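You operate a simulated robot arm through the tools that you are given. There is no shell and no other tool.

You run a simulated robot arm. Do the job below in one go: nothing can be reset, and whatever is moved stays where it is left.

TASK
Take the teal wipe and leave it on the near balance corner of the island. Put the medium blue swatch on the deck of the trolley away on the side table half for instrument goods. Put the fernsteep bottle marked "green" from the manifold stretch of the filter bench on the centrifuge stretch of the stirrer bench and the fernsteep bottle that says "violet" on the feeder corner of the island. Take the sample jar two and leave it on the dry drip pad. Take the bead jar on the low board for instrument goods and put it away on the side table half for balance goods. Take the small beaker and put it on top of the brown box of labels. Put the purple brush on top of the white stand. Put the yellow feed jar from the balance end of the filter bench on the bench by the yellow foot. Take the empty bottle from the free patch of the filter bench and leave it on the bench before the stirrer marked batch. Open the tools drawer. The order is free. Set down upright: fernsteep bottle, sample jar two, bead jar, small beaker, purple brush, feed jar, empty bottle.

It is judged by the outcome, as a careful person would: the job done as asked, and still so three seconds after it is handed in. It fails if anything else is knocked over, pushed out of place, dropped, spilled or broken.

THE ROBOT
A 5-joint arm with a two-finger parallel gripper on a trunk, on a base that moves. Base frame: it is fixed to the floor where the robot stands at the start and does not move with it; the origin is under the middle of the robot, x ahead of it, y to its left, z up. Readings come in mm, degrees, newtons and seconds.
It reaches about 1134 mm from its shoulder. Its first joint turns from -149.0 to 149.0 degrees. Places, roughly: bead jar [-2000, 250, 500]; bench before the stirrer marked batch (30x17 cm) [-1020, 8800, 840]; bench by the yellow foot (28x12 cm) [-4640, 5260, 840]; box of labels [-4750, 1500, 750]; centrifuge stretch of the stirrer bench [-3500, 9000, 800]; dry drip pad (10x9x2 cm) [-4800, 5700, 900]; empty bottle (9x9x23 cm) [-4600, 5500, 900]; feed jar [-5000, 4750, 1000]; feeder corner of the island [-800, 4400, 800]; fernsteep bottle [-5000, 7000, 1000]; medium blue swatch [500, 0, 750]; near balance corner of the island [-1700, 4600, 800]; purple brush (12x5x8 cm) [500, 300, 700]; sample jar two [-4750, 5500, 1000]; side table half for balance goods [-2600, 700, 800]; side table half for instrument goods [-2600, 300, 800]; small beaker (7x7x8 cm) [-3000, 800, 900]; teal wipe (11x8x5 cm) [700, 100, 700]; tools drawer [-4700, 4800, 600]; white stand (17x17x13 cm) [-3000, 300, 500]. Payload 1.57 kg.
The TCP is the grasp point between the finger pads, 30 mm short of the fingertips. In the tool frame z runs along the fingers and y along their closing line. The gripper opens to 110 mm. The fingers are 24 mm wide and 12 mm thick; the gripper's body (48 by 112 mm) begins 78 mm behind the TCP.
Orientation is told as [roll, pitch, yaw] about the base's x, y, z axes, in that order, counted from this pose: with the fingers straight down and closing along the base's y, the tool's x points along the base's -x, its y along +y and its z along -z.

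THE INTERFACE
- The arm moves only by the tool play_rows. Its argument "moves" is a list that holds one entry, the list of rows, each a list of 7 numbers: the turn, a rotation vector about the tool's x, y, z in degrees, then the shift along the tool's x, y, z in mm, then the gripper command, from -1 (fully open) to 1 (shut), values between in proportion. In form: [[[rx, ry, rz, x, y, z, grip], ...]]. A call has 1 to 20 rows; each row is the pose to reach, as a shift and turn from the pose commanded when the call began, along the tool's axes at that moment. A row lasts 0.2 s, in which the tool goes at most 50 mm and 8.6 degrees; a call with a longer step from one row to the next is refused whole, and so is a gripper value outside its range. A pose out of reach is approached as far as the arm can. The call stops where the force on the tool passes 40 N (or 10 N more than at its start, if that is more) or the arm is blocked; 0.2 s more then pass. Each finger travels about 72 mm/s and halts on what it meets, pressing with about 43 N; the grip force reading is that of the motor and also rises with nothing between the fingers. The clock runs only during rows and for 0.2 s after the last one: add rows that repeat a pose to give the fingers time. The reply holds the time, the measured pose of the TCP, the force on the tool along the base axes, the opening and the grip force, in the units named above and with some noise, with the torque about the TCP (base axes, N m) and any sound that the robot's microphone picked up.
- Cameras (640 x 400 px; columns grow to the right, rows downward): "scene" is now at [33, 136.7, 1612.7]; the picture's right is [-0.19, -0.98, 0.00], its down [-0.75, 0.14, -0.65] and it looks along [0.63, -0.12, -0.76] (base axes); focal length 286 px, centre (320, 200). "wrist" rides on the gripper at [70, 16, -141] in the tool frame; the picture's right is [-0.23, 0.97, 0.00], its down [-0.86, -0.20, -0.48] and it looks along [-0.47, -0.11, 0.88] (tool axes); focal length 222 px, centre (320, 200).
- get_image(camera): a new picture of that camera. It takes no simulated time.
- move_column(by): slides the trunk up (or, below 0, down) by that many mm; the arm and the scene camera ride with it, the base frame stays. It gives what a move gives, with no picture.
- steer(legs): drives the robot by 1 to 6 legs, each [ahead, turn to the left] in mm and degrees, along the robot's own axes; the way and the turn of a leg run together, so that a leg with both is an arc; at most 1500 mm and 180 degrees a leg. The arm and the cameras ride along, it lands a little off, and it stops where it bumps. It gives what a move gives.
- turn_head(pan, tilt): turns the head with the scene camera to pan (to the left, within 155 degrees either way) and tilt (down, from -29 to 69), counted from straight ahead of the robot. It gives what a move gives.
- point_at(camera, pixels): for up to 12 pixels [column, row] of the newest picture of that camera ("zoom" is the newest enlarged one), the place [x, y, z] in the base frame of the surface seen there, good to about 2 mm. It takes no simulated time.
- inspect(camera, box): a new picture of the part [left, top, right, bottom] of that camera's present view, enlarged. It takes no simulated time.
- job_done(): hands the job in; it is judged then, once.

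Leave the gripper open and the arm clear of the work at the hand-in unless told otherwise.

The tools are called as a command line: name --argument value ..., lists and objects as JSON in quotes. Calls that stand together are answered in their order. play_rows: Moves the arm, as the interface text tells. Its arguments: {"type":"object","properties":{"moves":{"type":"array"}},"required":["moves"]} The other tools are called the same way: move_column (by) moves the trunk up or down; steer (legs) drives the base; turn_head (pan, tilt) turns the head that bears the scene camera; get_image (camera) takes a picture; point_at (camera, pixels) gives the place of the surface under pixels of a picture; inspect (camera, box) takes an enlarged picture of a part of a camera's view; job_done () hands the job in.

At the start:

```text
time_s: 0.0
eef_pos: [677.6, 44.1, 902.1]
tool_rot: [0.0, 0.0, 1.2]
wrist_force: [0.4, 0.2, 0.3]
torque: [0.02, 0.01, 0.0]
width: 110.1
grasp_force: 0.2
trunk travel left (down, up): [-635.0, 335.0]
robot x, y, heading: [0.4, -15.8, 0.1]
head pan, tilt (commanded): [-10.7, 49.8]
```

scene: 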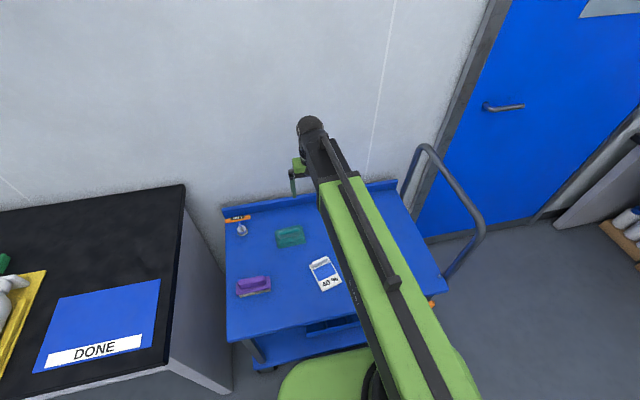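
wrist: 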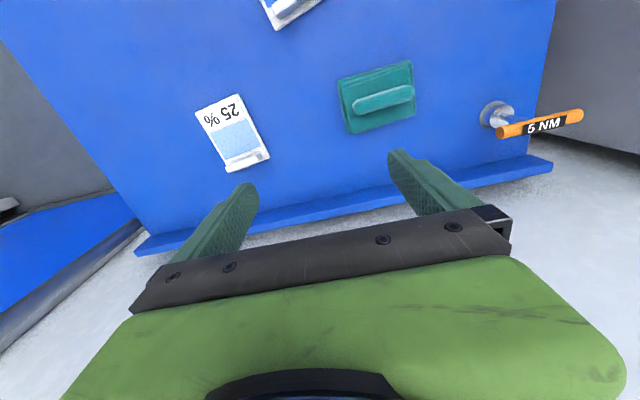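

I see the trolley with a teal wipe, a purple brush and some swatches. I'll look closer at the trolley deck with both cameras before moving anything.

inspect --camera "scene" --box '[210, 170, 460, 360]'

inspect --camera "wrist" --box '[150, 0, 600, 200]'

```text
2.11 times, centred on (335, 265) of scene
```

zoom: 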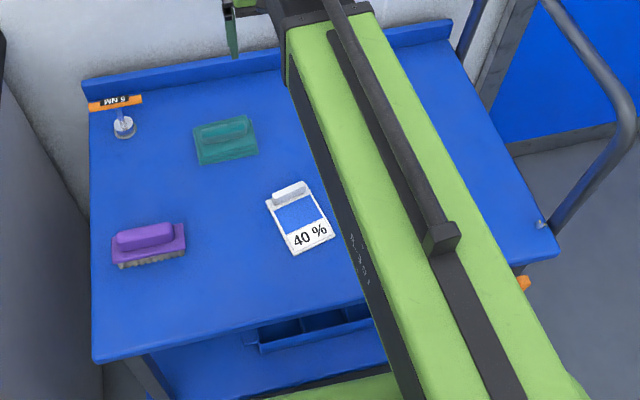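

```text
1.42 times, centred on (375, 100) of wrist
```

zoom: 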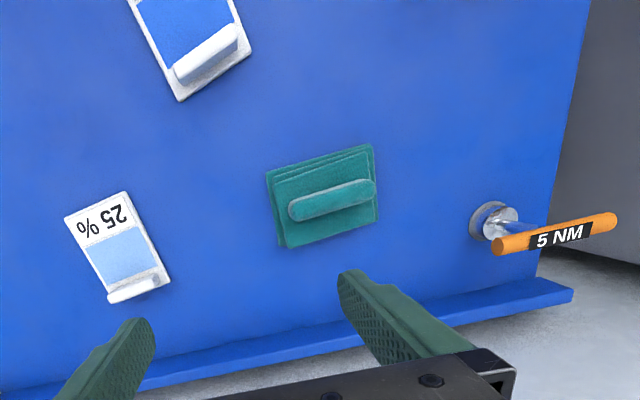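

The arm hides the right part of the deck. I'll survey the room with the head first to build a map: start with pan left at lower tilt.

turn_head --pan 40 --tilt 30

get_image --camera "scene"

turn_head --pan 100 --tilt 20

get_image --camera "scene"

turn_head --pan 150 --tilt 20

get_image --camera "scene"

turn_head --pan -60 --tilt 30

get_image --camera "scene"

turn_head --pan -130 --tilt 20

get_image --camera "scene"

```text
time_s: 1.2
eef_pos: [679.4, 43.5, 900.8]
tool_rot: [0.0, 0.0, 1.3]
wrist_force: [-0.8, -0.2, -0.1]
torque: [0.0, 0.0, 0.02]
width: 110.2
grasp_force: 0.1
trunk travel left (down, up): [-635.0, 335.0]
robot x, y, heading: [0.1, -17.2, 0.0]
head pan, tilt (commanded): [40.0, 30.0]
```

```text
taken
```

scene: 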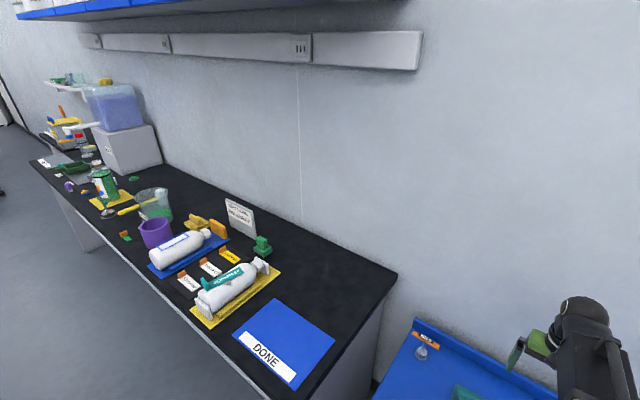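

```text
time_s: 2.5
eef_pos: [678.3, 44.3, 901.0]
tool_rot: [0.0, 0.0, 1.2]
wrist_force: [0.0, -0.4, 0.4]
torque: [0.0, 0.05, 0.02]
width: 110.0
grasp_force: 0.1
trunk travel left (down, up): [-635.0, 335.0]
robot x, y, heading: [-2.1, -21.9, -0.0]
head pan, tilt (commanded): [100.0, 20.0]
```

```text
taken
```

scene: 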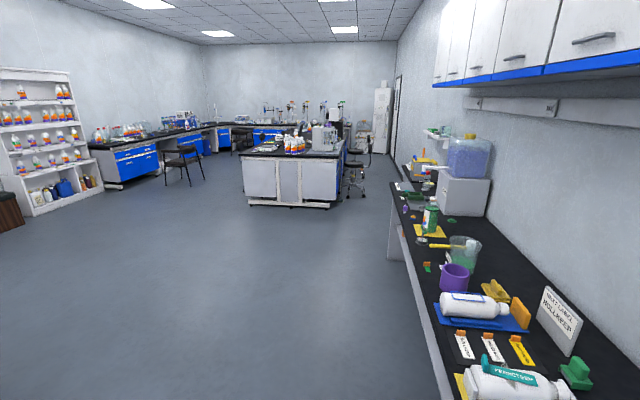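

```text
time_s: 3.7
eef_pos: [679.2, 44.8, 901.6]
tool_rot: [-0.1, 0.0, 1.2]
wrist_force: [0.4, 0.4, -0.7]
torque: [-0.02, 0.01, 0.01]
width: 109.9
grasp_force: 0.1
trunk travel left (down, up): [-635.0, 335.0]
robot x, y, heading: [-3.5, -17.4, -0.1]
head pan, tilt (commanded): [150.0, 20.0]
```

```text
taken
```

scene: 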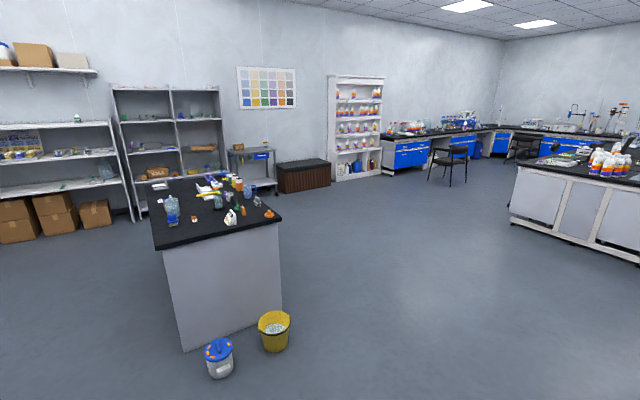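

```text
time_s: 6.7
eef_pos: [678.4, 43.7, 901.4]
tool_rot: [-0.1, 0.0, 1.2]
wrist_force: [0.6, -0.3, -0.1]
torque: [-0.03, -0.03, -0.01]
width: 110.0
grasp_force: 0.0
trunk travel left (down, up): [-635.0, 335.0]
robot x, y, heading: [1.0, -19.0, -0.1]
head pan, tilt (commanded): [-60.0, 30.0]
```

```text
taken
```

scene: 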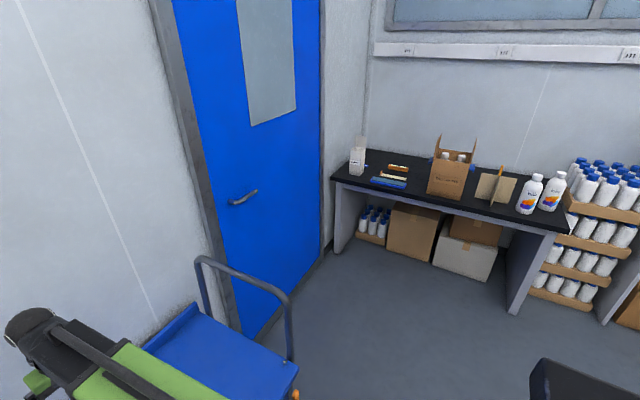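

```text
time_s: 8.1
eef_pos: [677.6, 44.6, 901.9]
tool_rot: [-0.1, 0.0, 1.2]
wrist_force: [0.3, -1.0, 0.2]
torque: [-0.02, 0.01, 0.0]
width: 109.6
grasp_force: 0.0
trunk travel left (down, up): [-635.0, 335.0]
robot x, y, heading: [-1.5, -18.0, 0.2]
head pan, tilt (commanded): [-130.0, 20.0]
```

```text
taken
```

scene: 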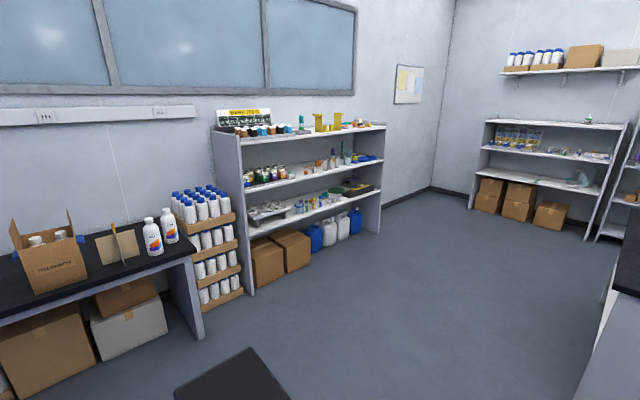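

The room map is clear: side table in the middle behind me, shelves along the far wall, filter bench, stirrer bench and island beyond. Now I go back to the trolley: take fresh pictures with the head aimed down at it.

turn_head --pan 0 --tilt 55

get_image --camera "scene"

get_image --camera "wrist"

point_at --camera "wrist" --pixels '[[378, 95], [345, 90], [412, 85], [235, 130], [285, 12], [235, 160], [550, 165], [495, 115]]'

```text
time_s: 10.2
eef_pos: [679.4, 43.6, 902.3]
tool_rot: [0.0, 0.0, 1.2]
wrist_force: [0.8, -1.1, -0.3]
torque: [0.0, 0.02, 0.03]
width: 109.7
grasp_force: 0.0
trunk travel left (down, up): [-635.0, 335.0]
robot x, y, heading: [-3.8, -18.0, -0.0]
head pan, tilt (commanded): [0.0, 55.0]
```

```text
taken
```

scene: 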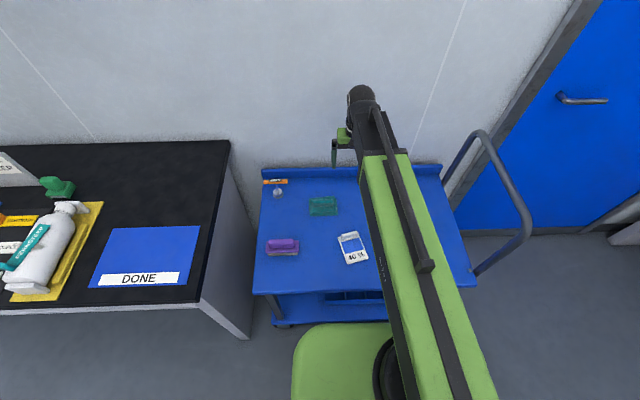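

```text
taken
```

wrist: 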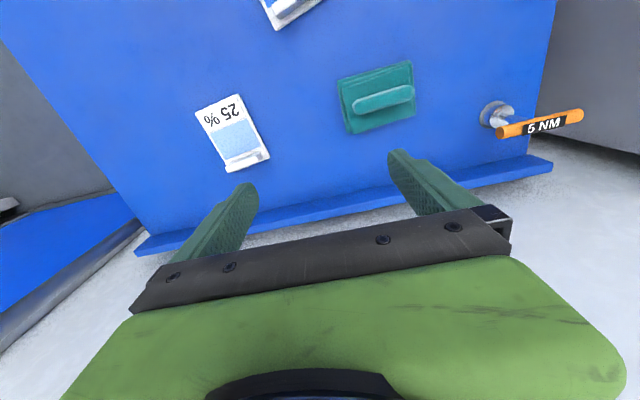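

```text
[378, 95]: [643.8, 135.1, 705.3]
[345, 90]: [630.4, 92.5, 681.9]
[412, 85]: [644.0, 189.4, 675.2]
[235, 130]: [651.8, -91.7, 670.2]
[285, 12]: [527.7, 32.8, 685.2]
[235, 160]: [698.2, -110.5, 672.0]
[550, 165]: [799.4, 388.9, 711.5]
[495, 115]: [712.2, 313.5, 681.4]
```

Deck top is about z 670. I'll pull the arm back, up and slightly right to see the rest of the deck for all swatches.

play_rows --moves '[[[0, 0, 0, 25, -20, -25, -1], [0, 0, 0, 60, -45, -45, -1], [0, 0, 0, 95, -65, -65, -1], [0, 0, 0, 130, -85, -85, -1], [0, 0, 0, 165, -105, -100, -1], [0, 0, 0, 200, -125, -110, -1], [0, 0, 0, 230, -140, -120, -1], [0, 0, 0, 240, -140, -120, -1]]]'

get_image --camera "wrist"

get_image --camera "scene"

```text
time_s: 12.0
eef_pos: [561.8, -126.8, 901.3]
tool_rot: [0.0, 0.1, 1.2]
wrist_force: [0.2, -0.2, 0.2]
torque: [0.02, 0.02, -0.01]
width: 110.2
grasp_force: 0.1
out of reach, approached as far as the arm can: row 1, 2, 3, 4, 5, 6, 7, 8
trunk travel left (down, up): [-635.0, 335.0]
robot x, y, heading: [0.8, -21.3, -0.0]
head pan, tilt (commanded): [0.0, 55.0]
```

```text
taken
```

wrist: 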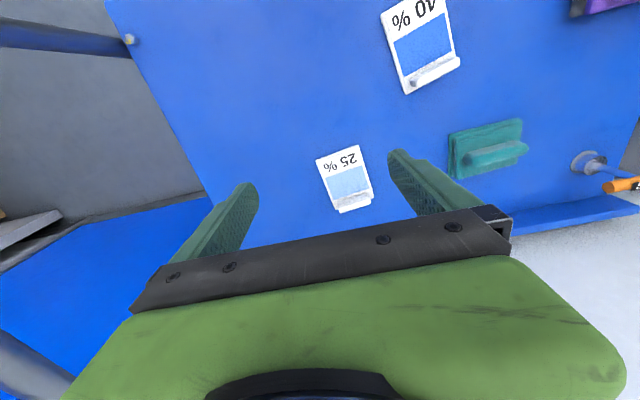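

```text
taken
```

scene: 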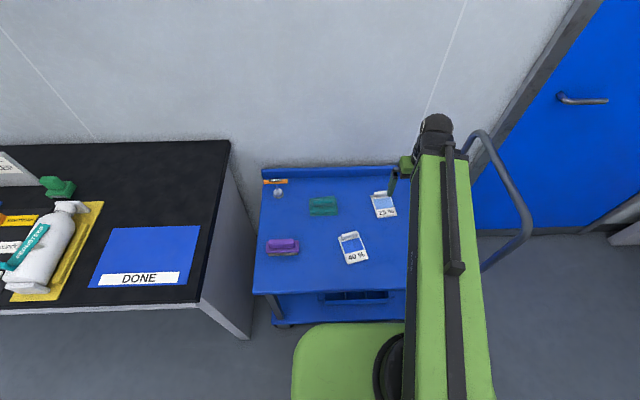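

Only two swatches show (25 % and 40 %). I'll turn the head to read the colour chart on the far wall and check how far the wrist view covers the deck.

point_at --camera "wrist" --pixels '[[250, 3], [350, 3], [130, 40], [425, 50], [345, 175], [490, 150], [600, 5], [432, 75], [350, 205]]'

turn_head --pan 155 --tilt 10

get_image --camera "scene"

```text
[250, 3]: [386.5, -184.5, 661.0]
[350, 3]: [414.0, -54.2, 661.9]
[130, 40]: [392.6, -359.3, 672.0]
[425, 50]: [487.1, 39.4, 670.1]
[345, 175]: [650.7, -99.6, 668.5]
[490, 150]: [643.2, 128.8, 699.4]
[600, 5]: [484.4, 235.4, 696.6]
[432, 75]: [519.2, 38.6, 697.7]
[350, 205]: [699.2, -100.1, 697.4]
```

```text
time_s: 14.4
eef_pos: [562.2, -127.2, 901.5]
tool_rot: [0.0, 0.0, 1.2]
wrist_force: [-0.1, -0.5, 0.7]
torque: [-0.02, 0.02, 0.03]
width: 109.8
grasp_force: 0.1
trunk travel left (down, up): [-635.0, 335.0]
robot x, y, heading: [-1.5, -15.8, 0.3]
head pan, tilt (commanded): [154.7, 10.0]
```

```text
taken
```

scene: 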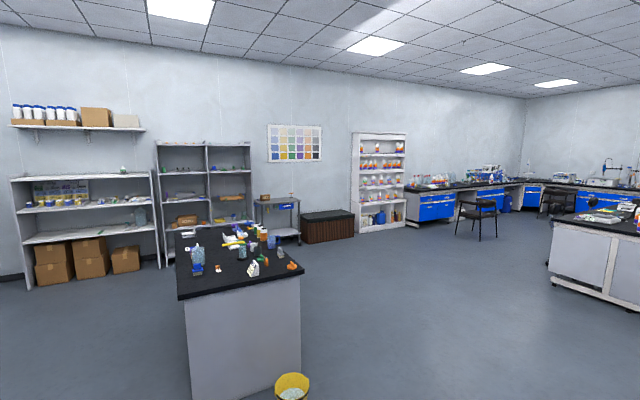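

inspect --camera "scene" --box '[260, 115, 330, 170]'

inspect --camera "scene" --box '[150, 130, 320, 280]'

inspect --camera "scene" --box '[0, 90, 160, 290]'

```text
7.27 times, centred on (295, 142) of scene
```

zoom: 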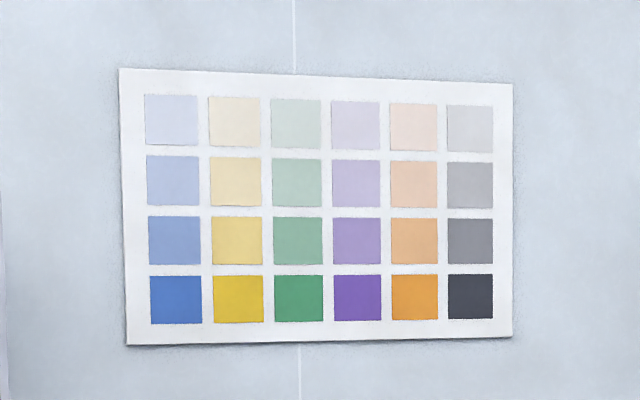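

```text
2.67 times, centred on (235, 205) of scene
```

zoom: 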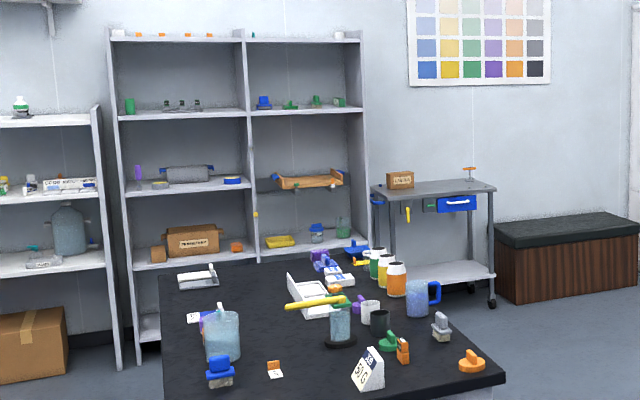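

```text
2.00 times, centred on (80, 190) of scene
```

zoom: 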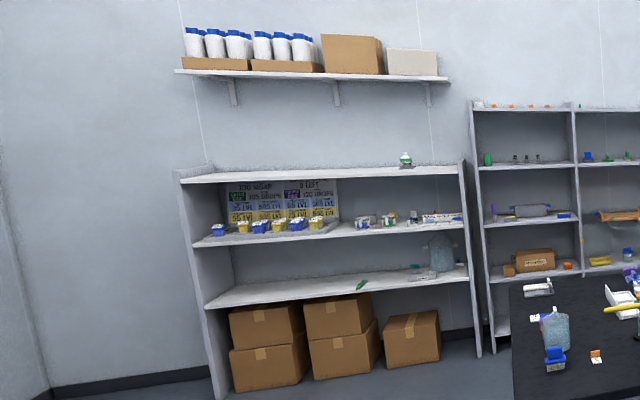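

The wall chart has no labels. The deck holds just two swatches, a light one (25 %) and a deeper one (40 %). I'll zoom on both with the wrist camera and measure them.

inspect --camera "wrist" --box '[300, 0, 480, 220]'

turn_head --pan 0 --tilt 62

inspect --camera "scene" --box '[240, 100, 480, 300]'

```text
1.82 times, centred on (390, 110) of wrist
```

zoom: 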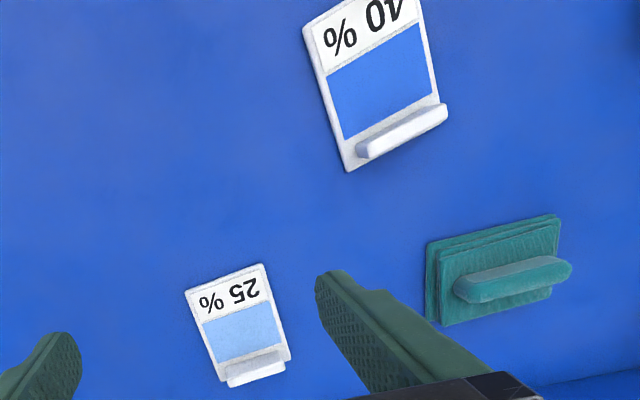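

```text
time_s: 16.8
eef_pos: [562.6, -127.8, 901.8]
tool_rot: [-0.1, 0.0, 1.1]
wrist_force: [0.3, 0.0, -0.3]
torque: [-0.02, -0.02, 0.03]
width: 110.2
grasp_force: 0.1
trunk travel left (down, up): [-635.0, 335.0]
robot x, y, heading: [2.9, -20.4, 0.0]
head pan, tilt (commanded): [0.0, 62.0]
```

```text
2.00 times, centred on (360, 200) of scene
```

zoom: 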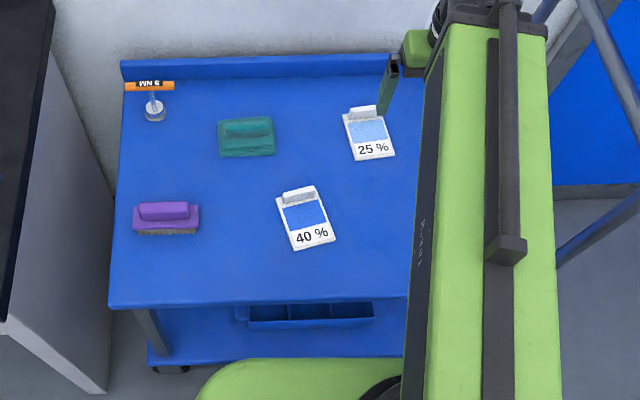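

I'll measure the 40 % swatch's corners and ridge from this zoom, plus the brush and wipe handles.

point_at --camera "zoom" --pixels '[[286, 196], [300, 193], [314, 190], [293, 246], [333, 238], [281, 208], [150, 211], [165, 210], [185, 209], [228, 132], [247, 128], [268, 125]]'

```text
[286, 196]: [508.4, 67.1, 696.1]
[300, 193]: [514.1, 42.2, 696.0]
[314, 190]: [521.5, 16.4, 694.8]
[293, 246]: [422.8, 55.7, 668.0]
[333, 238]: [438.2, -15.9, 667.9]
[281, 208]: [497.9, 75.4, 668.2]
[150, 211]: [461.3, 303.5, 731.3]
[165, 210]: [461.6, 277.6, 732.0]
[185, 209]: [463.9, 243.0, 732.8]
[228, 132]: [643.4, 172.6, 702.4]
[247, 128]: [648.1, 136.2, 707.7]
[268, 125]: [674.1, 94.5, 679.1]
```

The swatch's ridge runs from (508,67) to (521,16), top at z 696. To know which pose counts as "commanded" after the out-of-reach move, I'll send a null row first.

play_rows --moves '[[[0, 0, 0, 0, 0, 0, -1]]]'

```text
time_s: 17.2
eef_pos: [562.5, -127.9, 903.0]
tool_rot: [0.0, 0.1, 1.2]
wrist_force: [-0.7, -0.4, -0.1]
torque: [-0.03, -0.02, -0.01]
width: 109.9
grasp_force: 0.0
trunk travel left (down, up): [-635.0, 335.0]
robot x, y, heading: [1.8, -21.2, -0.1]
head pan, tilt (commanded): [0.0, 62.0]
```

The commanded pose follows the reached one. Now I move above the swatch ridge (515, 42) at z 800 while turning the fingers to close across the ridge (yaw −75.7°).

play_rows --moves '[[[0, 0, 7.7, 4.4, 17, 10.3, -1], [0, 0, 15.4, 8.8, 34, 20.6, -1], [0, 0, 23.1, 13.2, 51, 30.9, -1], [0, 0, 30.8, 17.6, 68, 41.2, -1], [0, 0, 38.5, 22, 85, 51.5, -1], [0, 0, 46.2, 26.4, 102, 61.8, -1], [0, 0, 53.9, 30.8, 119, 72.1, -1], [0, 0, 61.6, 35.2, 136, 82.4, -1], [0, 0, 69.3, 39.6, 153, 92.7, -1], [0, 0, 76.9, 43.9, 170.4, 103, -1], [0, 0, 76.9, 43.9, 170.4, 103, -1]]]'

get_image --camera "wrist"

```text
time_s: 19.6
eef_pos: [570.5, 44.7, 902.0]
tool_rot: [-0.2, 0.0, -75.8]
wrist_force: [-0.4, -0.1, 0.4]
torque: [0.02, 0.01, 0.03]
width: 109.9
grasp_force: 0.1
out of reach, approached as far as the arm can: row 1, 2, 3, 4, 5, 6, 7, 8, 9, 10, 11
trunk travel left (down, up): [-635.0, 335.0]
robot x, y, heading: [-2.4, -17.1, -0.1]
head pan, tilt (commanded): [0.0, 62.0]
```

```text
taken
```

wrist: 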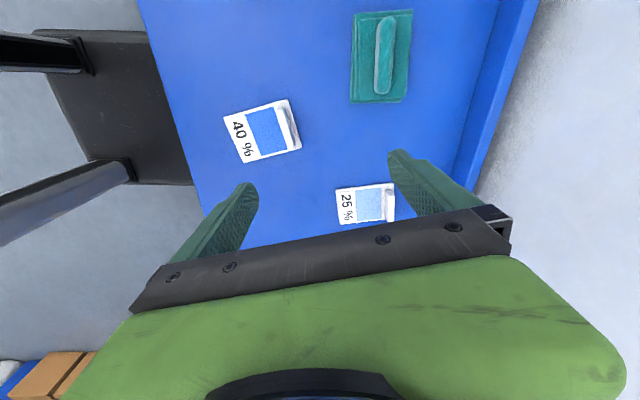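

The height stayed at 902 although I asked to go lower; I'll test a pure vertical move down of 60 mm to learn the arm's reach.

play_rows --moves '[[[0, 0, 0, 0, 0, 30, -1], [0, 0, 0, 0, 0, 60, -1]]]'

```text
time_s: 20.2
eef_pos: [570.4, 43.6, 902.1]
tool_rot: [0.0, -0.1, -75.8]
wrist_force: [0.4, 0.3, 0.6]
torque: [0.0, 0.02, 0.01]
width: 110.1
grasp_force: 0.1
out of reach, approached as far as the arm can: row 1, 2
trunk travel left (down, up): [-635.0, 335.0]
robot x, y, heading: [5.1, -21.3, 0.1]
head pan, tilt (commanded): [0.0, 62.0]
```

Straight down the arm only moves in the horizontal plane (height comes from the trunk), and its minimum radius is about 575 mm. I'll back the base up 110 mm so the swatch falls in reach.

steer --legs '[[-110, 0]]'

get_image --camera "wrist"

get_image --camera "scene"

```text
time_s: 21.4
eef_pos: [460.6, 44.5, 901.6]
tool_rot: [0.0, -0.1, -75.6]
wrist_force: [0.3, -0.3, 0.3]
torque: [-0.02, 0.0, 0.01]
width: 110.2
grasp_force: 0.1
trunk travel left (down, up): [-635.0, 335.0]
robot x, y, heading: [-109.4, -17.1, -0.2]
head pan, tilt (commanded): [0.0, 62.0]
```

```text
taken
```

wrist: 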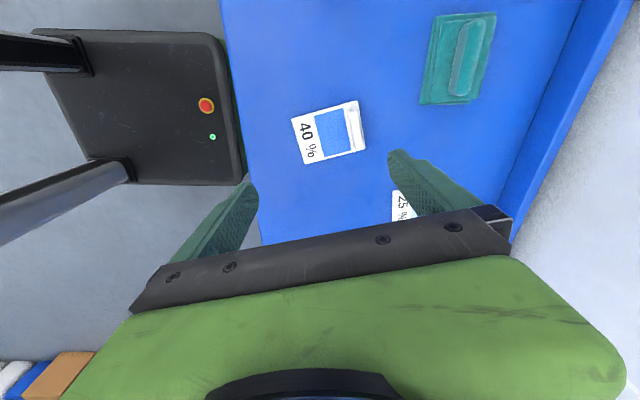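

```text
taken
```

scene: 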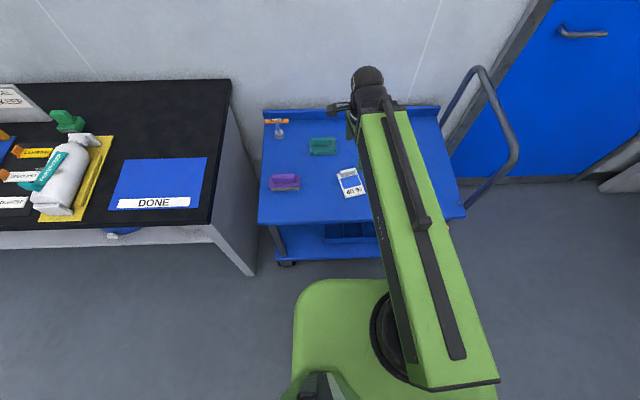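

The beam slides through a turntable. I'll zoom on the swatch in the wrist view to get the ridge position precisely.

inspect --camera "wrist" --box '[270, 80, 390, 180]'

```text
4.00 times, centred on (330, 130) of wrist
```

zoom: 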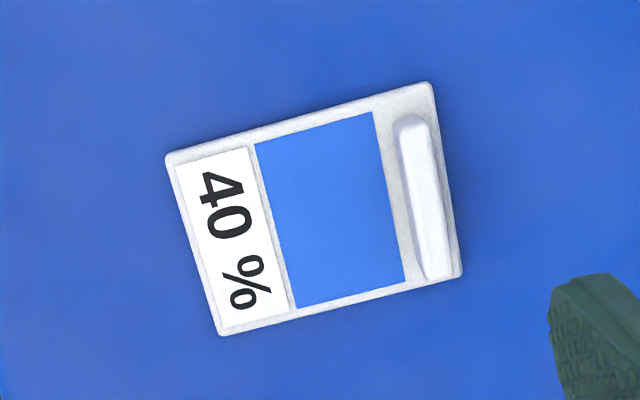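

point_at --camera "zoom" --pixels '[[415, 130], [425, 190], [436, 260], [402, 180], [345, 215], [175, 165], [222, 330], [455, 270], [425, 90]]'

```text
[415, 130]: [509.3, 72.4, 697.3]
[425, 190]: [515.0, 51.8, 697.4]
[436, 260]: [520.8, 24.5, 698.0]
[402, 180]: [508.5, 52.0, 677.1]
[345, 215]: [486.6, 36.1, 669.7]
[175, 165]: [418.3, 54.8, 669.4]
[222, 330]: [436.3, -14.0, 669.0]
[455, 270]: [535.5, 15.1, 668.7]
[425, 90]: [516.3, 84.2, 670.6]
```

Ridge centre is (515, 47), top z 697.5. I'll move over it, then lower the trunk part way.

play_rows --moves '[[[0, 0, 0, -6, 27, 0, -1], [0, 0, 0, -12.2, 53.3, 0, -1], [0, 0, 0, -12.2, 53.3, 0, -1]]]'

move_column --by -150

get_image --camera "wrist"

```text
time_s: 22.2
eef_pos: [514.5, 43.1, 902.0]
tool_rot: [0.0, 0.0, -75.7]
wrist_force: [1.1, -0.4, -0.5]
torque: [-0.02, -0.01, 0.01]
width: 110.1
grasp_force: 0.1
trunk travel left (down, up): [-635.0, 335.0]
robot x, y, heading: [-106.4, -17.0, -0.1]
head pan, tilt (commanded): [0.0, 62.0]
```

```text
time_s: 24.0
eef_pos: [514.3, 44.1, 753.0]
tool_rot: [0.0, 0.1, -75.7]
wrist_force: [0.4, -0.7, 0.1]
torque: [0.02, 0.02, -0.02]
width: 110.2
grasp_force: 0.0
trunk travel left (down, up): [-485.0, 485.0]
robot x, y, heading: [-109.5, -19.5, 0.0]
head pan, tilt (commanded): [0.0, 62.0]
```

```text
taken
```

wrist: 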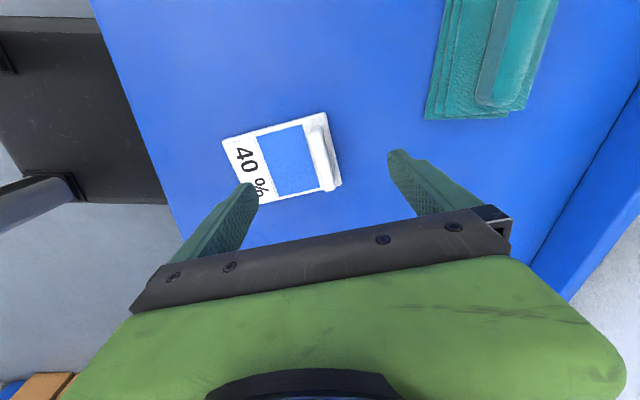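

The ridge lies between the fingers. Lowering 49 mm more, so the tips end just above the plate.

move_column --by -49

play_rows --moves '[[[0, 0, 0, 0, 0, 0, 0], [0, 0, 0, 0, 0, 0, 0.5], [0, 0, 0, 0, 0, 0, 1], [0, 0, 0, 0, 0, 0, 1], [0, 0, 0, 0, 0, 0, 1], [0, 0, 0, 0, 0, 0, 1]]]'

get_image --camera "wrist"

```text
time_s: 24.9
eef_pos: [515.8, 43.4, 702.7]
tool_rot: [0.0, 0.0, -75.7]
wrist_force: [0.9, 0.0, -0.3]
torque: [-0.01, 0.02, 0.02]
width: 109.9
grasp_force: 0.0
trunk travel left (down, up): [-436.0, 534.0]
robot x, y, heading: [-108.6, -17.6, 0.1]
head pan, tilt (commanded): [0.0, 62.0]
```

```text
time_s: 26.3
eef_pos: [514.5, 44.2, 702.6]
tool_rot: [0.0, 0.1, -75.7]
wrist_force: [0.0, -0.2, -0.8]
torque: [0.01, 0.01, 0.0]
width: 10.8
grasp_force: 29.2
trunk travel left (down, up): [-436.0, 534.0]
robot x, y, heading: [-110.0, -15.7, -0.2]
head pan, tilt (commanded): [0.0, 62.0]
```

```text
taken
```

wrist: 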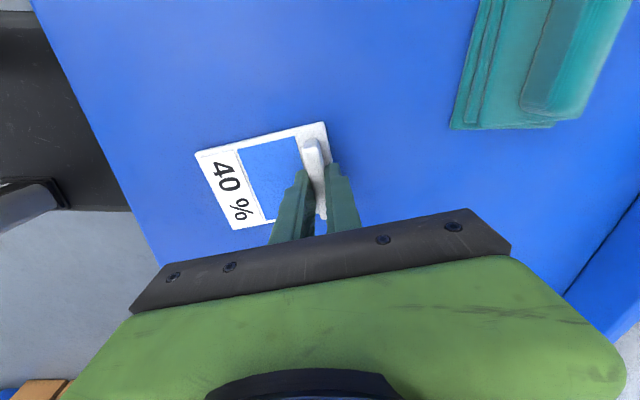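

Gripped (10.8 mm). Lifting with the trunk by 300 mm and checking it's held.

move_column --by 300

get_image --camera "wrist"

get_image --camera "scene"

```text
time_s: 29.3
eef_pos: [514.4, 43.9, 1002.1]
tool_rot: [0.0, 0.0, -75.7]
wrist_force: [-0.5, 0.5, 0.0]
torque: [0.0, -0.06, 0.03]
width: 10.9
grasp_force: 28.7
trunk travel left (down, up): [-736.0, 234.0]
robot x, y, heading: [-110.1, -13.7, -0.1]
head pan, tilt (commanded): [0.0, 62.0]
```

```text
taken
```

wrist: 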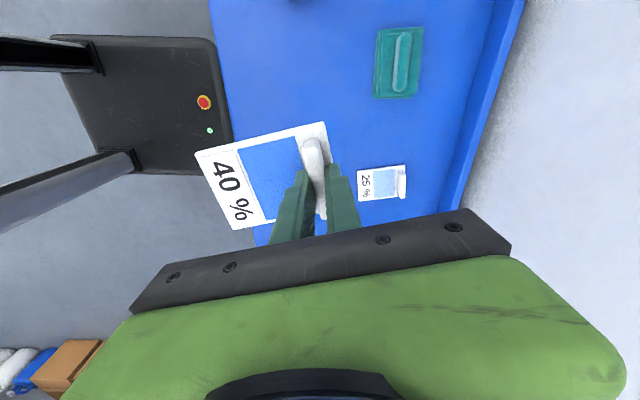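

```text
taken
```

scene: 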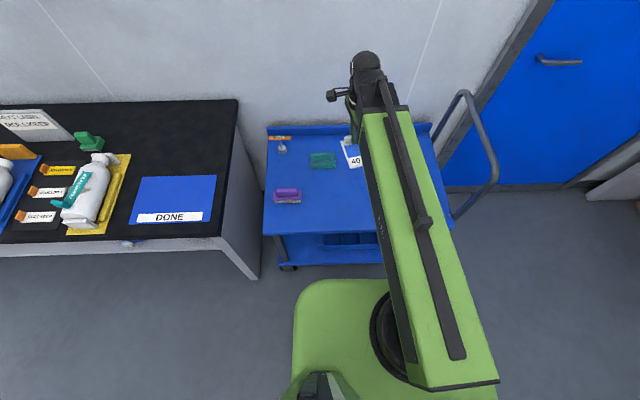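

I want the robot's own footprint: pointing at the black base panel and green housing edges.

point_at --camera "wrist" --pixels '[[205, 103], [228, 170], [216, 45], [60, 42], [110, 170], [20, 52], [20, 210]]'

point_at --camera "scene" --pixels '[[320, 283], [297, 305], [296, 390], [280, 268], [140, 245], [258, 278], [350, 345], [410, 380], [490, 380]]'

```text
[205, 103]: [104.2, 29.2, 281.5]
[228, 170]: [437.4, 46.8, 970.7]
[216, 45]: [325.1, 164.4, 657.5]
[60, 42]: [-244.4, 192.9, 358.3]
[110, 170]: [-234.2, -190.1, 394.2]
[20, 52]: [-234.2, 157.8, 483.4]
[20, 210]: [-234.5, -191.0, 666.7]
```

```text
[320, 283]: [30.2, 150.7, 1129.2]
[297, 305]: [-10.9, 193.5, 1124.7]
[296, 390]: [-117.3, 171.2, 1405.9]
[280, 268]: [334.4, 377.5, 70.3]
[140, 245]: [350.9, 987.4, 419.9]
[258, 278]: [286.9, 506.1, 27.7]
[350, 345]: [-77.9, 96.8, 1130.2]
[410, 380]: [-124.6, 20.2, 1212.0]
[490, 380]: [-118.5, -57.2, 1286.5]
```

Footprint is roughly ±260 × ±225 mm, with the shoulder housing moving with the trunk. Now I look back at the side table and point at its corners for planning the drive.

turn_head --pan 155 --tilt 25

get_image --camera "scene"

```text
time_s: 31.7
eef_pos: [514.6, 43.0, 1002.2]
tool_rot: [0.0, -0.1, -75.8]
wrist_force: [0.5, -0.7, -0.6]
torque: [0.01, -0.01, -0.01]
width: 10.9
grasp_force: 28.3
trunk travel left (down, up): [-736.0, 234.0]
robot x, y, heading: [-109.8, -18.9, 0.1]
head pan, tilt (commanded): [154.7, 25.0]
```

```text
taken
```

scene: 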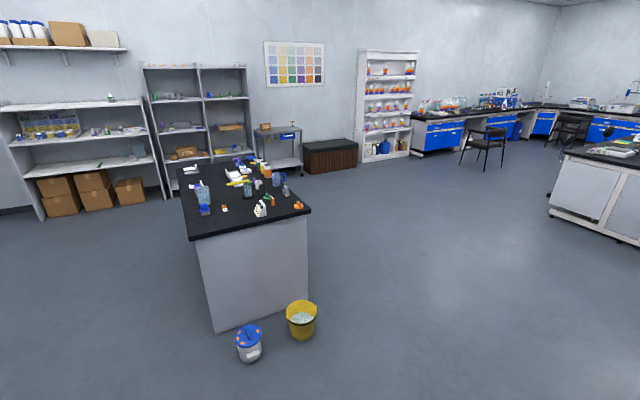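

point_at --camera "scene" --pixels '[[192, 238], [308, 208], [182, 170], [255, 158], [217, 332], [250, 358], [302, 335], [300, 172], [150, 170], [220, 150], [35, 215], [352, 172]]'

inspect --camera "scene" --box '[170, 140, 320, 240]'

```text
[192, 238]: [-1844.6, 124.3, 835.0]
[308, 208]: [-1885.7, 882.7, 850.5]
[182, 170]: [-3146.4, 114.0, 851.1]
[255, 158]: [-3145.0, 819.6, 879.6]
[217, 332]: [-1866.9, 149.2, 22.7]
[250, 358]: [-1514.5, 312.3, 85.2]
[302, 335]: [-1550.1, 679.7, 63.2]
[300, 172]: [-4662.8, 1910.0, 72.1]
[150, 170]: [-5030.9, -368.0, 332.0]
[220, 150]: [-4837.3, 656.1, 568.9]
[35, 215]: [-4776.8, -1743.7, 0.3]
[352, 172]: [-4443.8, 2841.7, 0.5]
```

```text
4.00 times, centred on (245, 190) of scene
```

zoom: 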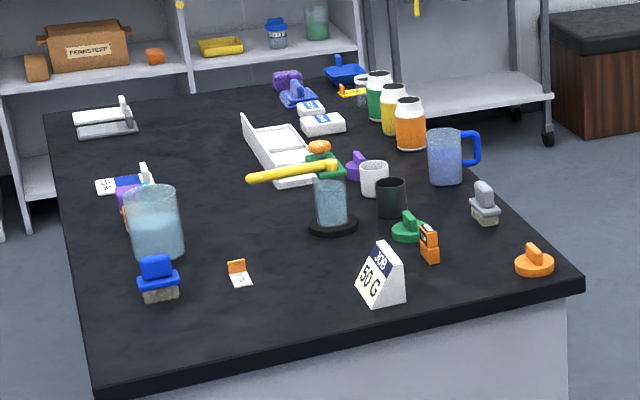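

The black-topped table spans x −3150…−1855, y 114…880. Before driving I check the space on my right side and behind.

turn_head --pan -100 --tilt 40

get_image --camera "scene"

turn_head --pan -150 --tilt 30

get_image --camera "scene"

```text
time_s: 35.2
eef_pos: [514.3, 43.8, 1002.3]
tool_rot: [-0.1, -0.1, -75.8]
wrist_force: [0.2, 0.1, -0.2]
torque: [0.0, 0.03, -0.02]
width: 11.4
grasp_force: 28.7
trunk travel left (down, up): [-736.0, 234.0]
robot x, y, heading: [-108.7, -13.7, -0.2]
head pan, tilt (commanded): [-100.0, 40.0]
```

```text
taken
```

scene: 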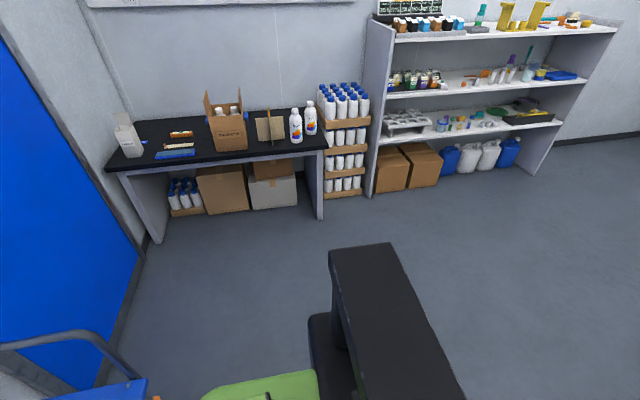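

```text
time_s: 36.4
eef_pos: [514.0, 42.5, 1002.8]
tool_rot: [0.1, -0.1, -75.7]
wrist_force: [-0.1, -0.5, -1.5]
torque: [0.01, 0.0, -0.01]
width: 10.6
grasp_force: 29.0
trunk travel left (down, up): [-736.0, 234.0]
robot x, y, heading: [-110.2, -19.4, -0.1]
head pan, tilt (commanded): [-150.0, 30.0]
```

```text
taken
```

scene: 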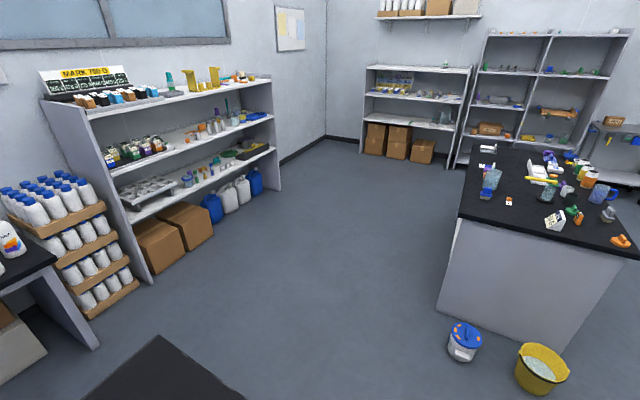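

The way is open. I'll back away from the trolley, swing round and drive to the south side of the table, ending at about (−2500, −666) facing it.

steer --legs '[[-500, 0], [0, -150], [1300, 0], [0, -30], [760, 0], [0, -90]]'

turn_head --pan 0 --tilt 25

get_image --camera "scene"

```text
time_s: 60.6
eef_pos: [-2542.2, -121.7, 1002.6]
tool_rot: [0.0, 0.1, 15.4]
wrist_force: [-0.1, 0.2, -0.1]
torque: [0.01, 0.05, -0.02]
width: 10.9
grasp_force: 28.8
trunk travel left (down, up): [-736.0, 234.0]
robot x, y, heading: [-2438.6, -741.3, 91.7]
head pan, tilt (commanded): [-150.0, 30.0]
```

```text
time_s: 63.0
eef_pos: [-2543.4, -122.0, 1002.9]
tool_rot: [0.1, 0.0, 15.4]
wrist_force: [-0.4, 0.0, -0.7]
torque: [0.02, -0.01, -0.03]
width: 10.6
grasp_force: 28.3
trunk travel left (down, up): [-736.0, 234.0]
robot x, y, heading: [-2437.4, -743.3, 91.4]
head pan, tilt (commanded): [0.0, 25.0]
```

```text
taken
```

scene: 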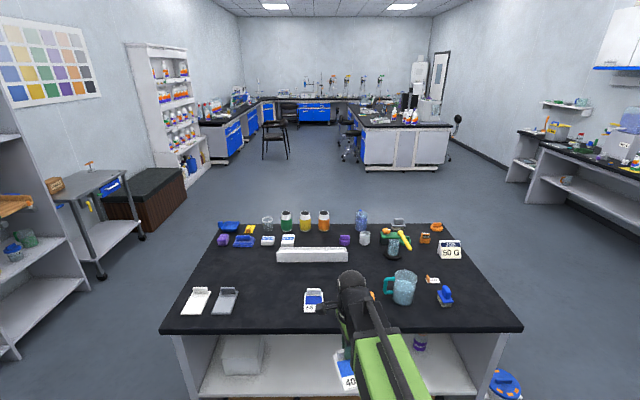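

I see the table with a low board on this side holding the white stand and a purple-lidded jar. I'll zoom on the tabletop and the low board for labels.

inspect --camera "scene" --box '[150, 205, 350, 335]'

inspect --camera "scene" --box '[330, 205, 530, 335]'

inspect --camera "scene" --box '[170, 310, 530, 400]'

```text
3.08 times, centred on (250, 270) of scene
```

zoom: 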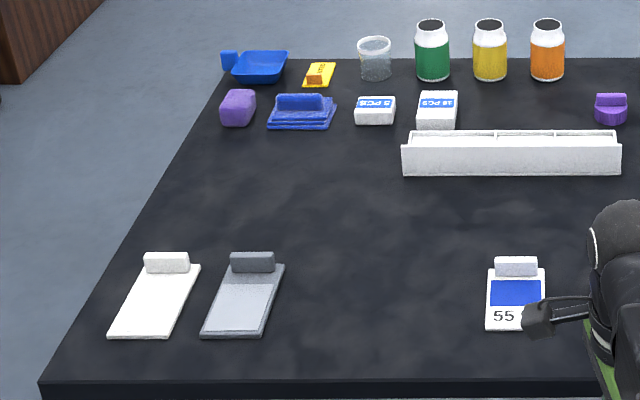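

```text
3.08 times, centred on (430, 270) of scene
```

zoom: 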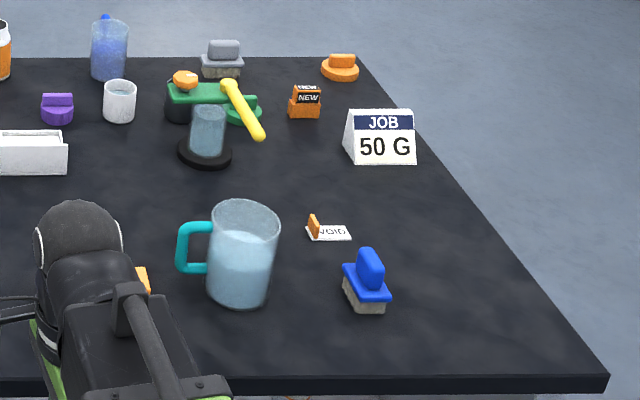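

```text
1.78 times, centred on (350, 355) of scene
```

zoom: 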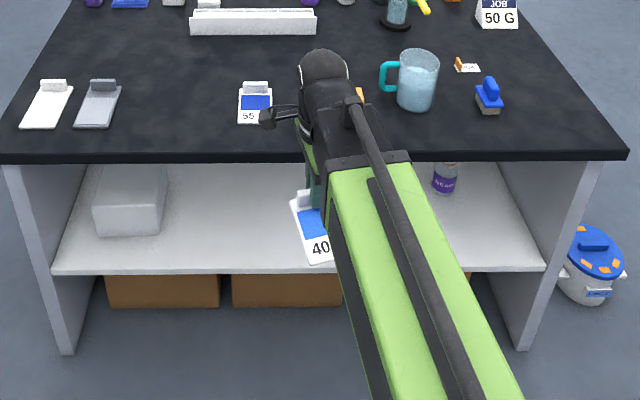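

The table has a 55 % swatch, so 25 % light, 40 % medium, 55 % dark: I hold the medium one. Near half (y≈300) is for instrument goods. I'll measure free space and key objects here.

point_at --camera "scene" --pixels '[[230, 290], [313, 290], [268, 295], [280, 255], [346, 255], [268, 222], [404, 285], [260, 280], [205, 325], [500, 325], [420, 340], [345, 365]]'

inspect --camera "scene" --box '[180, 270, 340, 330]'

```text
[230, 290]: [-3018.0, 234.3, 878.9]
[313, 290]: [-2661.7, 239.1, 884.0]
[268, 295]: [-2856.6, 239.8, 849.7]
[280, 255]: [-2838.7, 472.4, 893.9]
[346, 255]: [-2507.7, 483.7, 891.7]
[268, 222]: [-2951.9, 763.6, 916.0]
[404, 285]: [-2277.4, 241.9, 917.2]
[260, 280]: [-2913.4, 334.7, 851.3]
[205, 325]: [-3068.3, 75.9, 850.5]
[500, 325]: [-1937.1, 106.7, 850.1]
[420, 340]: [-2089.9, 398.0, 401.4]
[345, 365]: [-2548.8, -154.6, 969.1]
```

```text
4.00 times, centred on (260, 300) of scene
```

zoom: 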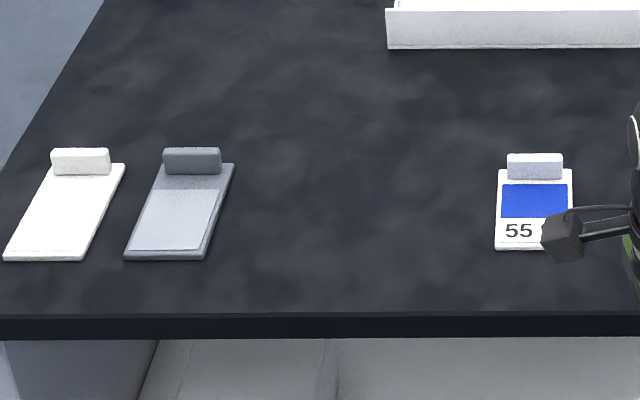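

Table top z is 850; free spot around (−2830, 300) between the grey card and the 55 % swatch. I drive 300 mm closer.

steer --legs '[[300, 0]]'

```text
time_s: 65.0
eef_pos: [-2552.7, 181.1, 1002.5]
tool_rot: [0.0, 0.0, 15.4]
wrist_force: [-0.6, 0.3, -0.5]
torque: [0.04, 0.0, 0.0]
width: 10.9
grasp_force: 28.4
trunk travel left (down, up): [-736.0, 234.0]
robot x, y, heading: [-2446.8, -438.6, 91.5]
head pan, tilt (commanded): [0.0, 25.0]
```

Moving the TCP over the free spot (−2830, 330), turning to yaw 0.

play_rows --moves '[[[0, 0, 2, 28, 27, 0, 1], [0, 0, 4, 57, 54, 0, 1], [0, 0, 6, 85, 81, 0, 1], [0, 0, 8, 114, 108, 0, 1], [0, 0, 10, 142, 136, 0, 1], [0, 0, 12, 171, 163, 0, 1], [0, 0, 14, 199, 190, 0, 1], [0, 0, 15.4, 227.8, 217.2, 0, 1], [0, 0, 15.4, 227.8, 217.2, 0, 1]]]'

move_column --by -100

turn_head --pan 15 --tilt 45

get_image --camera "scene"

get_image --camera "wrist"

```text
time_s: 67.0
eef_pos: [-2830.0, 330.4, 1002.7]
tool_rot: [-0.1, -0.1, 0.0]
wrist_force: [-0.6, 0.5, -0.1]
torque: [0.01, 0.0, 0.02]
width: 10.8
grasp_force: 28.2
trunk travel left (down, up): [-736.0, 234.0]
robot x, y, heading: [-2447.1, -440.2, 91.6]
head pan, tilt (commanded): [0.0, 25.0]
```

```text
time_s: 68.3
eef_pos: [-2830.3, 331.1, 902.8]
tool_rot: [0.1, 0.0, 0.0]
wrist_force: [0.2, -0.5, -0.1]
torque: [0.02, 0.01, 0.02]
width: 11.1
grasp_force: 28.9
trunk travel left (down, up): [-636.0, 334.0]
robot x, y, heading: [-2447.3, -436.3, 91.5]
head pan, tilt (commanded): [0.0, 25.0]
```

```text
time_s: 69.2
eef_pos: [-2830.3, 331.1, 902.6]
tool_rot: [0.1, -0.1, -0.1]
wrist_force: [-0.2, -0.3, -0.6]
torque: [0.02, 0.01, 0.02]
width: 10.9
grasp_force: 29.0
trunk travel left (down, up): [-636.0, 334.0]
robot x, y, heading: [-2448.2, -440.4, 91.7]
head pan, tilt (commanded): [15.0, 45.0]
```

```text
taken
```

scene: 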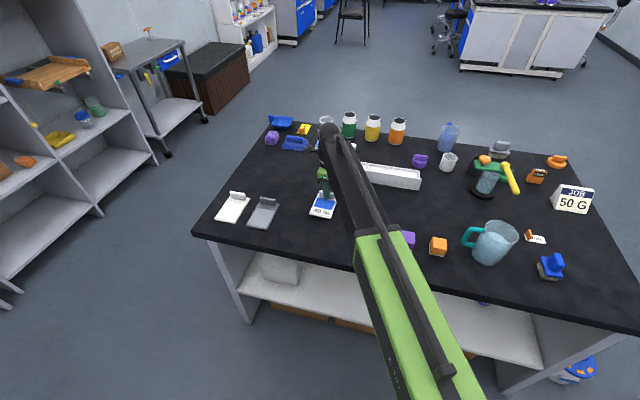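

```text
taken
```

wrist: 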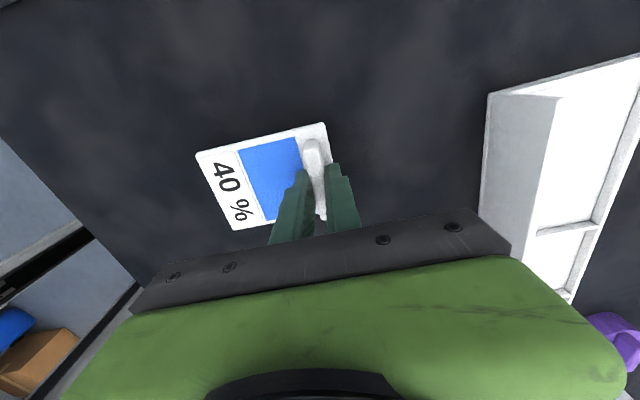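

The swatch is over the clear spot. Lower gently: 14 mm, then feel for contact.

move_column --by -14

move_column --by -2

```text
time_s: 69.8
eef_pos: [-2829.2, 330.3, 889.2]
tool_rot: [0.0, 0.1, 0.0]
wrist_force: [-2.5, 5.1, 21.1]
torque: [-0.04, 0.06, -0.01]
width: 10.6
grasp_force: 28.7
trunk travel left (down, up): [-622.0, 348.0]
robot x, y, heading: [-2448.9, -438.9, 91.5]
head pan, tilt (commanded): [15.0, 45.0]
```

```text
time_s: 70.3
eef_pos: [-2830.7, 329.3, 887.1]
tool_rot: [0.0, 0.0, 0.0]
wrist_force: [-1.0, 5.1, 23.9]
torque: [0.0, 0.02, -0.06]
width: 10.8
grasp_force: 28.8
trunk travel left (down, up): [-620.0, 350.0]
robot x, y, heading: [-2446.8, -439.0, 91.2]
head pan, tilt (commanded): [15.0, 45.0]
```

Contact felt (about 24 N up). Releasing and raising.

play_rows --moves '[[[0, 0, 0, 0, 0, 0, 0.5], [0, 0, 0, 0, 0, 0, 0.2], [0, 0, 0, 0, 0, 0, 0.0], [0, 0, 0, 0, 0, 0, 0.0]]]'

move_column --by 200

get_image --camera "wrist"

get_image --camera "scene"

```text
time_s: 71.3
eef_pos: [-2829.8, 330.7, 887.4]
tool_rot: [0.0, 0.1, -0.1]
wrist_force: [1.6, 4.6, 15.4]
torque: [-0.34, -0.04, 0.03]
width: 51.5
grasp_force: 0.2
trunk travel left (down, up): [-620.0, 350.0]
robot x, y, heading: [-2445.6, -441.8, 91.4]
head pan, tilt (commanded): [15.0, 45.0]
```

```text
time_s: 73.5
eef_pos: [-2830.8, 332.0, 1086.5]
tool_rot: [0.0, 0.1, -0.1]
wrist_force: [0.5, 0.4, -0.8]
torque: [-0.02, 0.01, 0.01]
width: 55.0
grasp_force: 0.1
trunk travel left (down, up): [-820.0, 150.0]
robot x, y, heading: [-2445.3, -442.2, 91.7]
head pan, tilt (commanded): [15.0, 45.0]
```

```text
taken
```

wrist: 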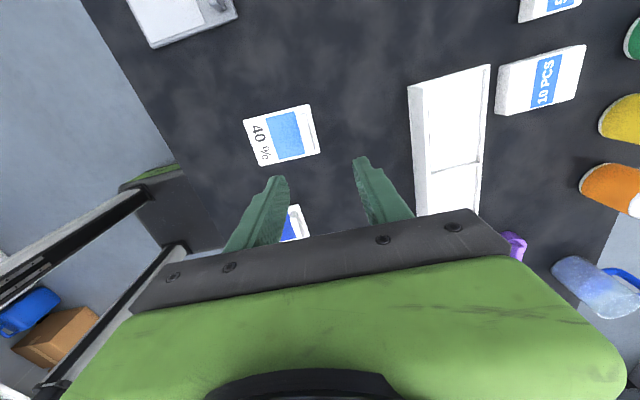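

```text
taken
```

scene: 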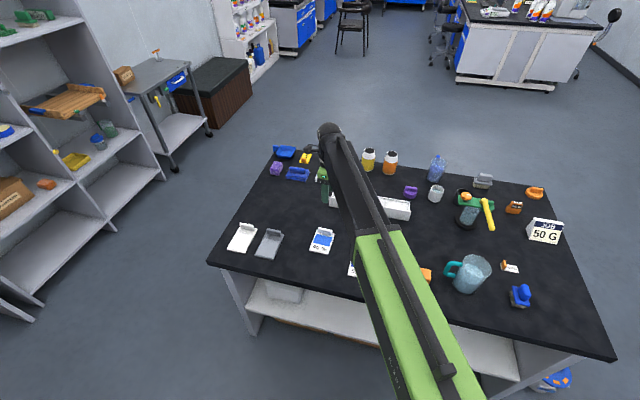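

The medium swatch stands fine on the instrument half. Before the bead jar on the low board I need to know whether the wrist can tilt: I test a small outward tilt of 17° here in free air.

play_rows --moves '[[[-7.6, 3.8, 0, 0, 0, 0, 0], [-15.2, 7.6, 0, 0, 0, 0, 0], [-15.2, 7.6, 0, 0, 0, 0, 0]]]'

```text
time_s: 74.3
eef_pos: [-2830.6, 331.9, 1097.7]
tool_rot: [15.3, 7.4, 1.0]
wrist_force: [0.3, -0.2, 0.5]
torque: [0.0, -0.03, -0.02]
width: 54.8
grasp_force: 0.1
out of reach, approached as far as the arm can: row 2, 3
trunk travel left (down, up): [-820.0, 150.0]
robot x, y, heading: [-2446.8, -442.5, 91.6]
head pan, tilt (commanded): [15.0, 45.0]
```

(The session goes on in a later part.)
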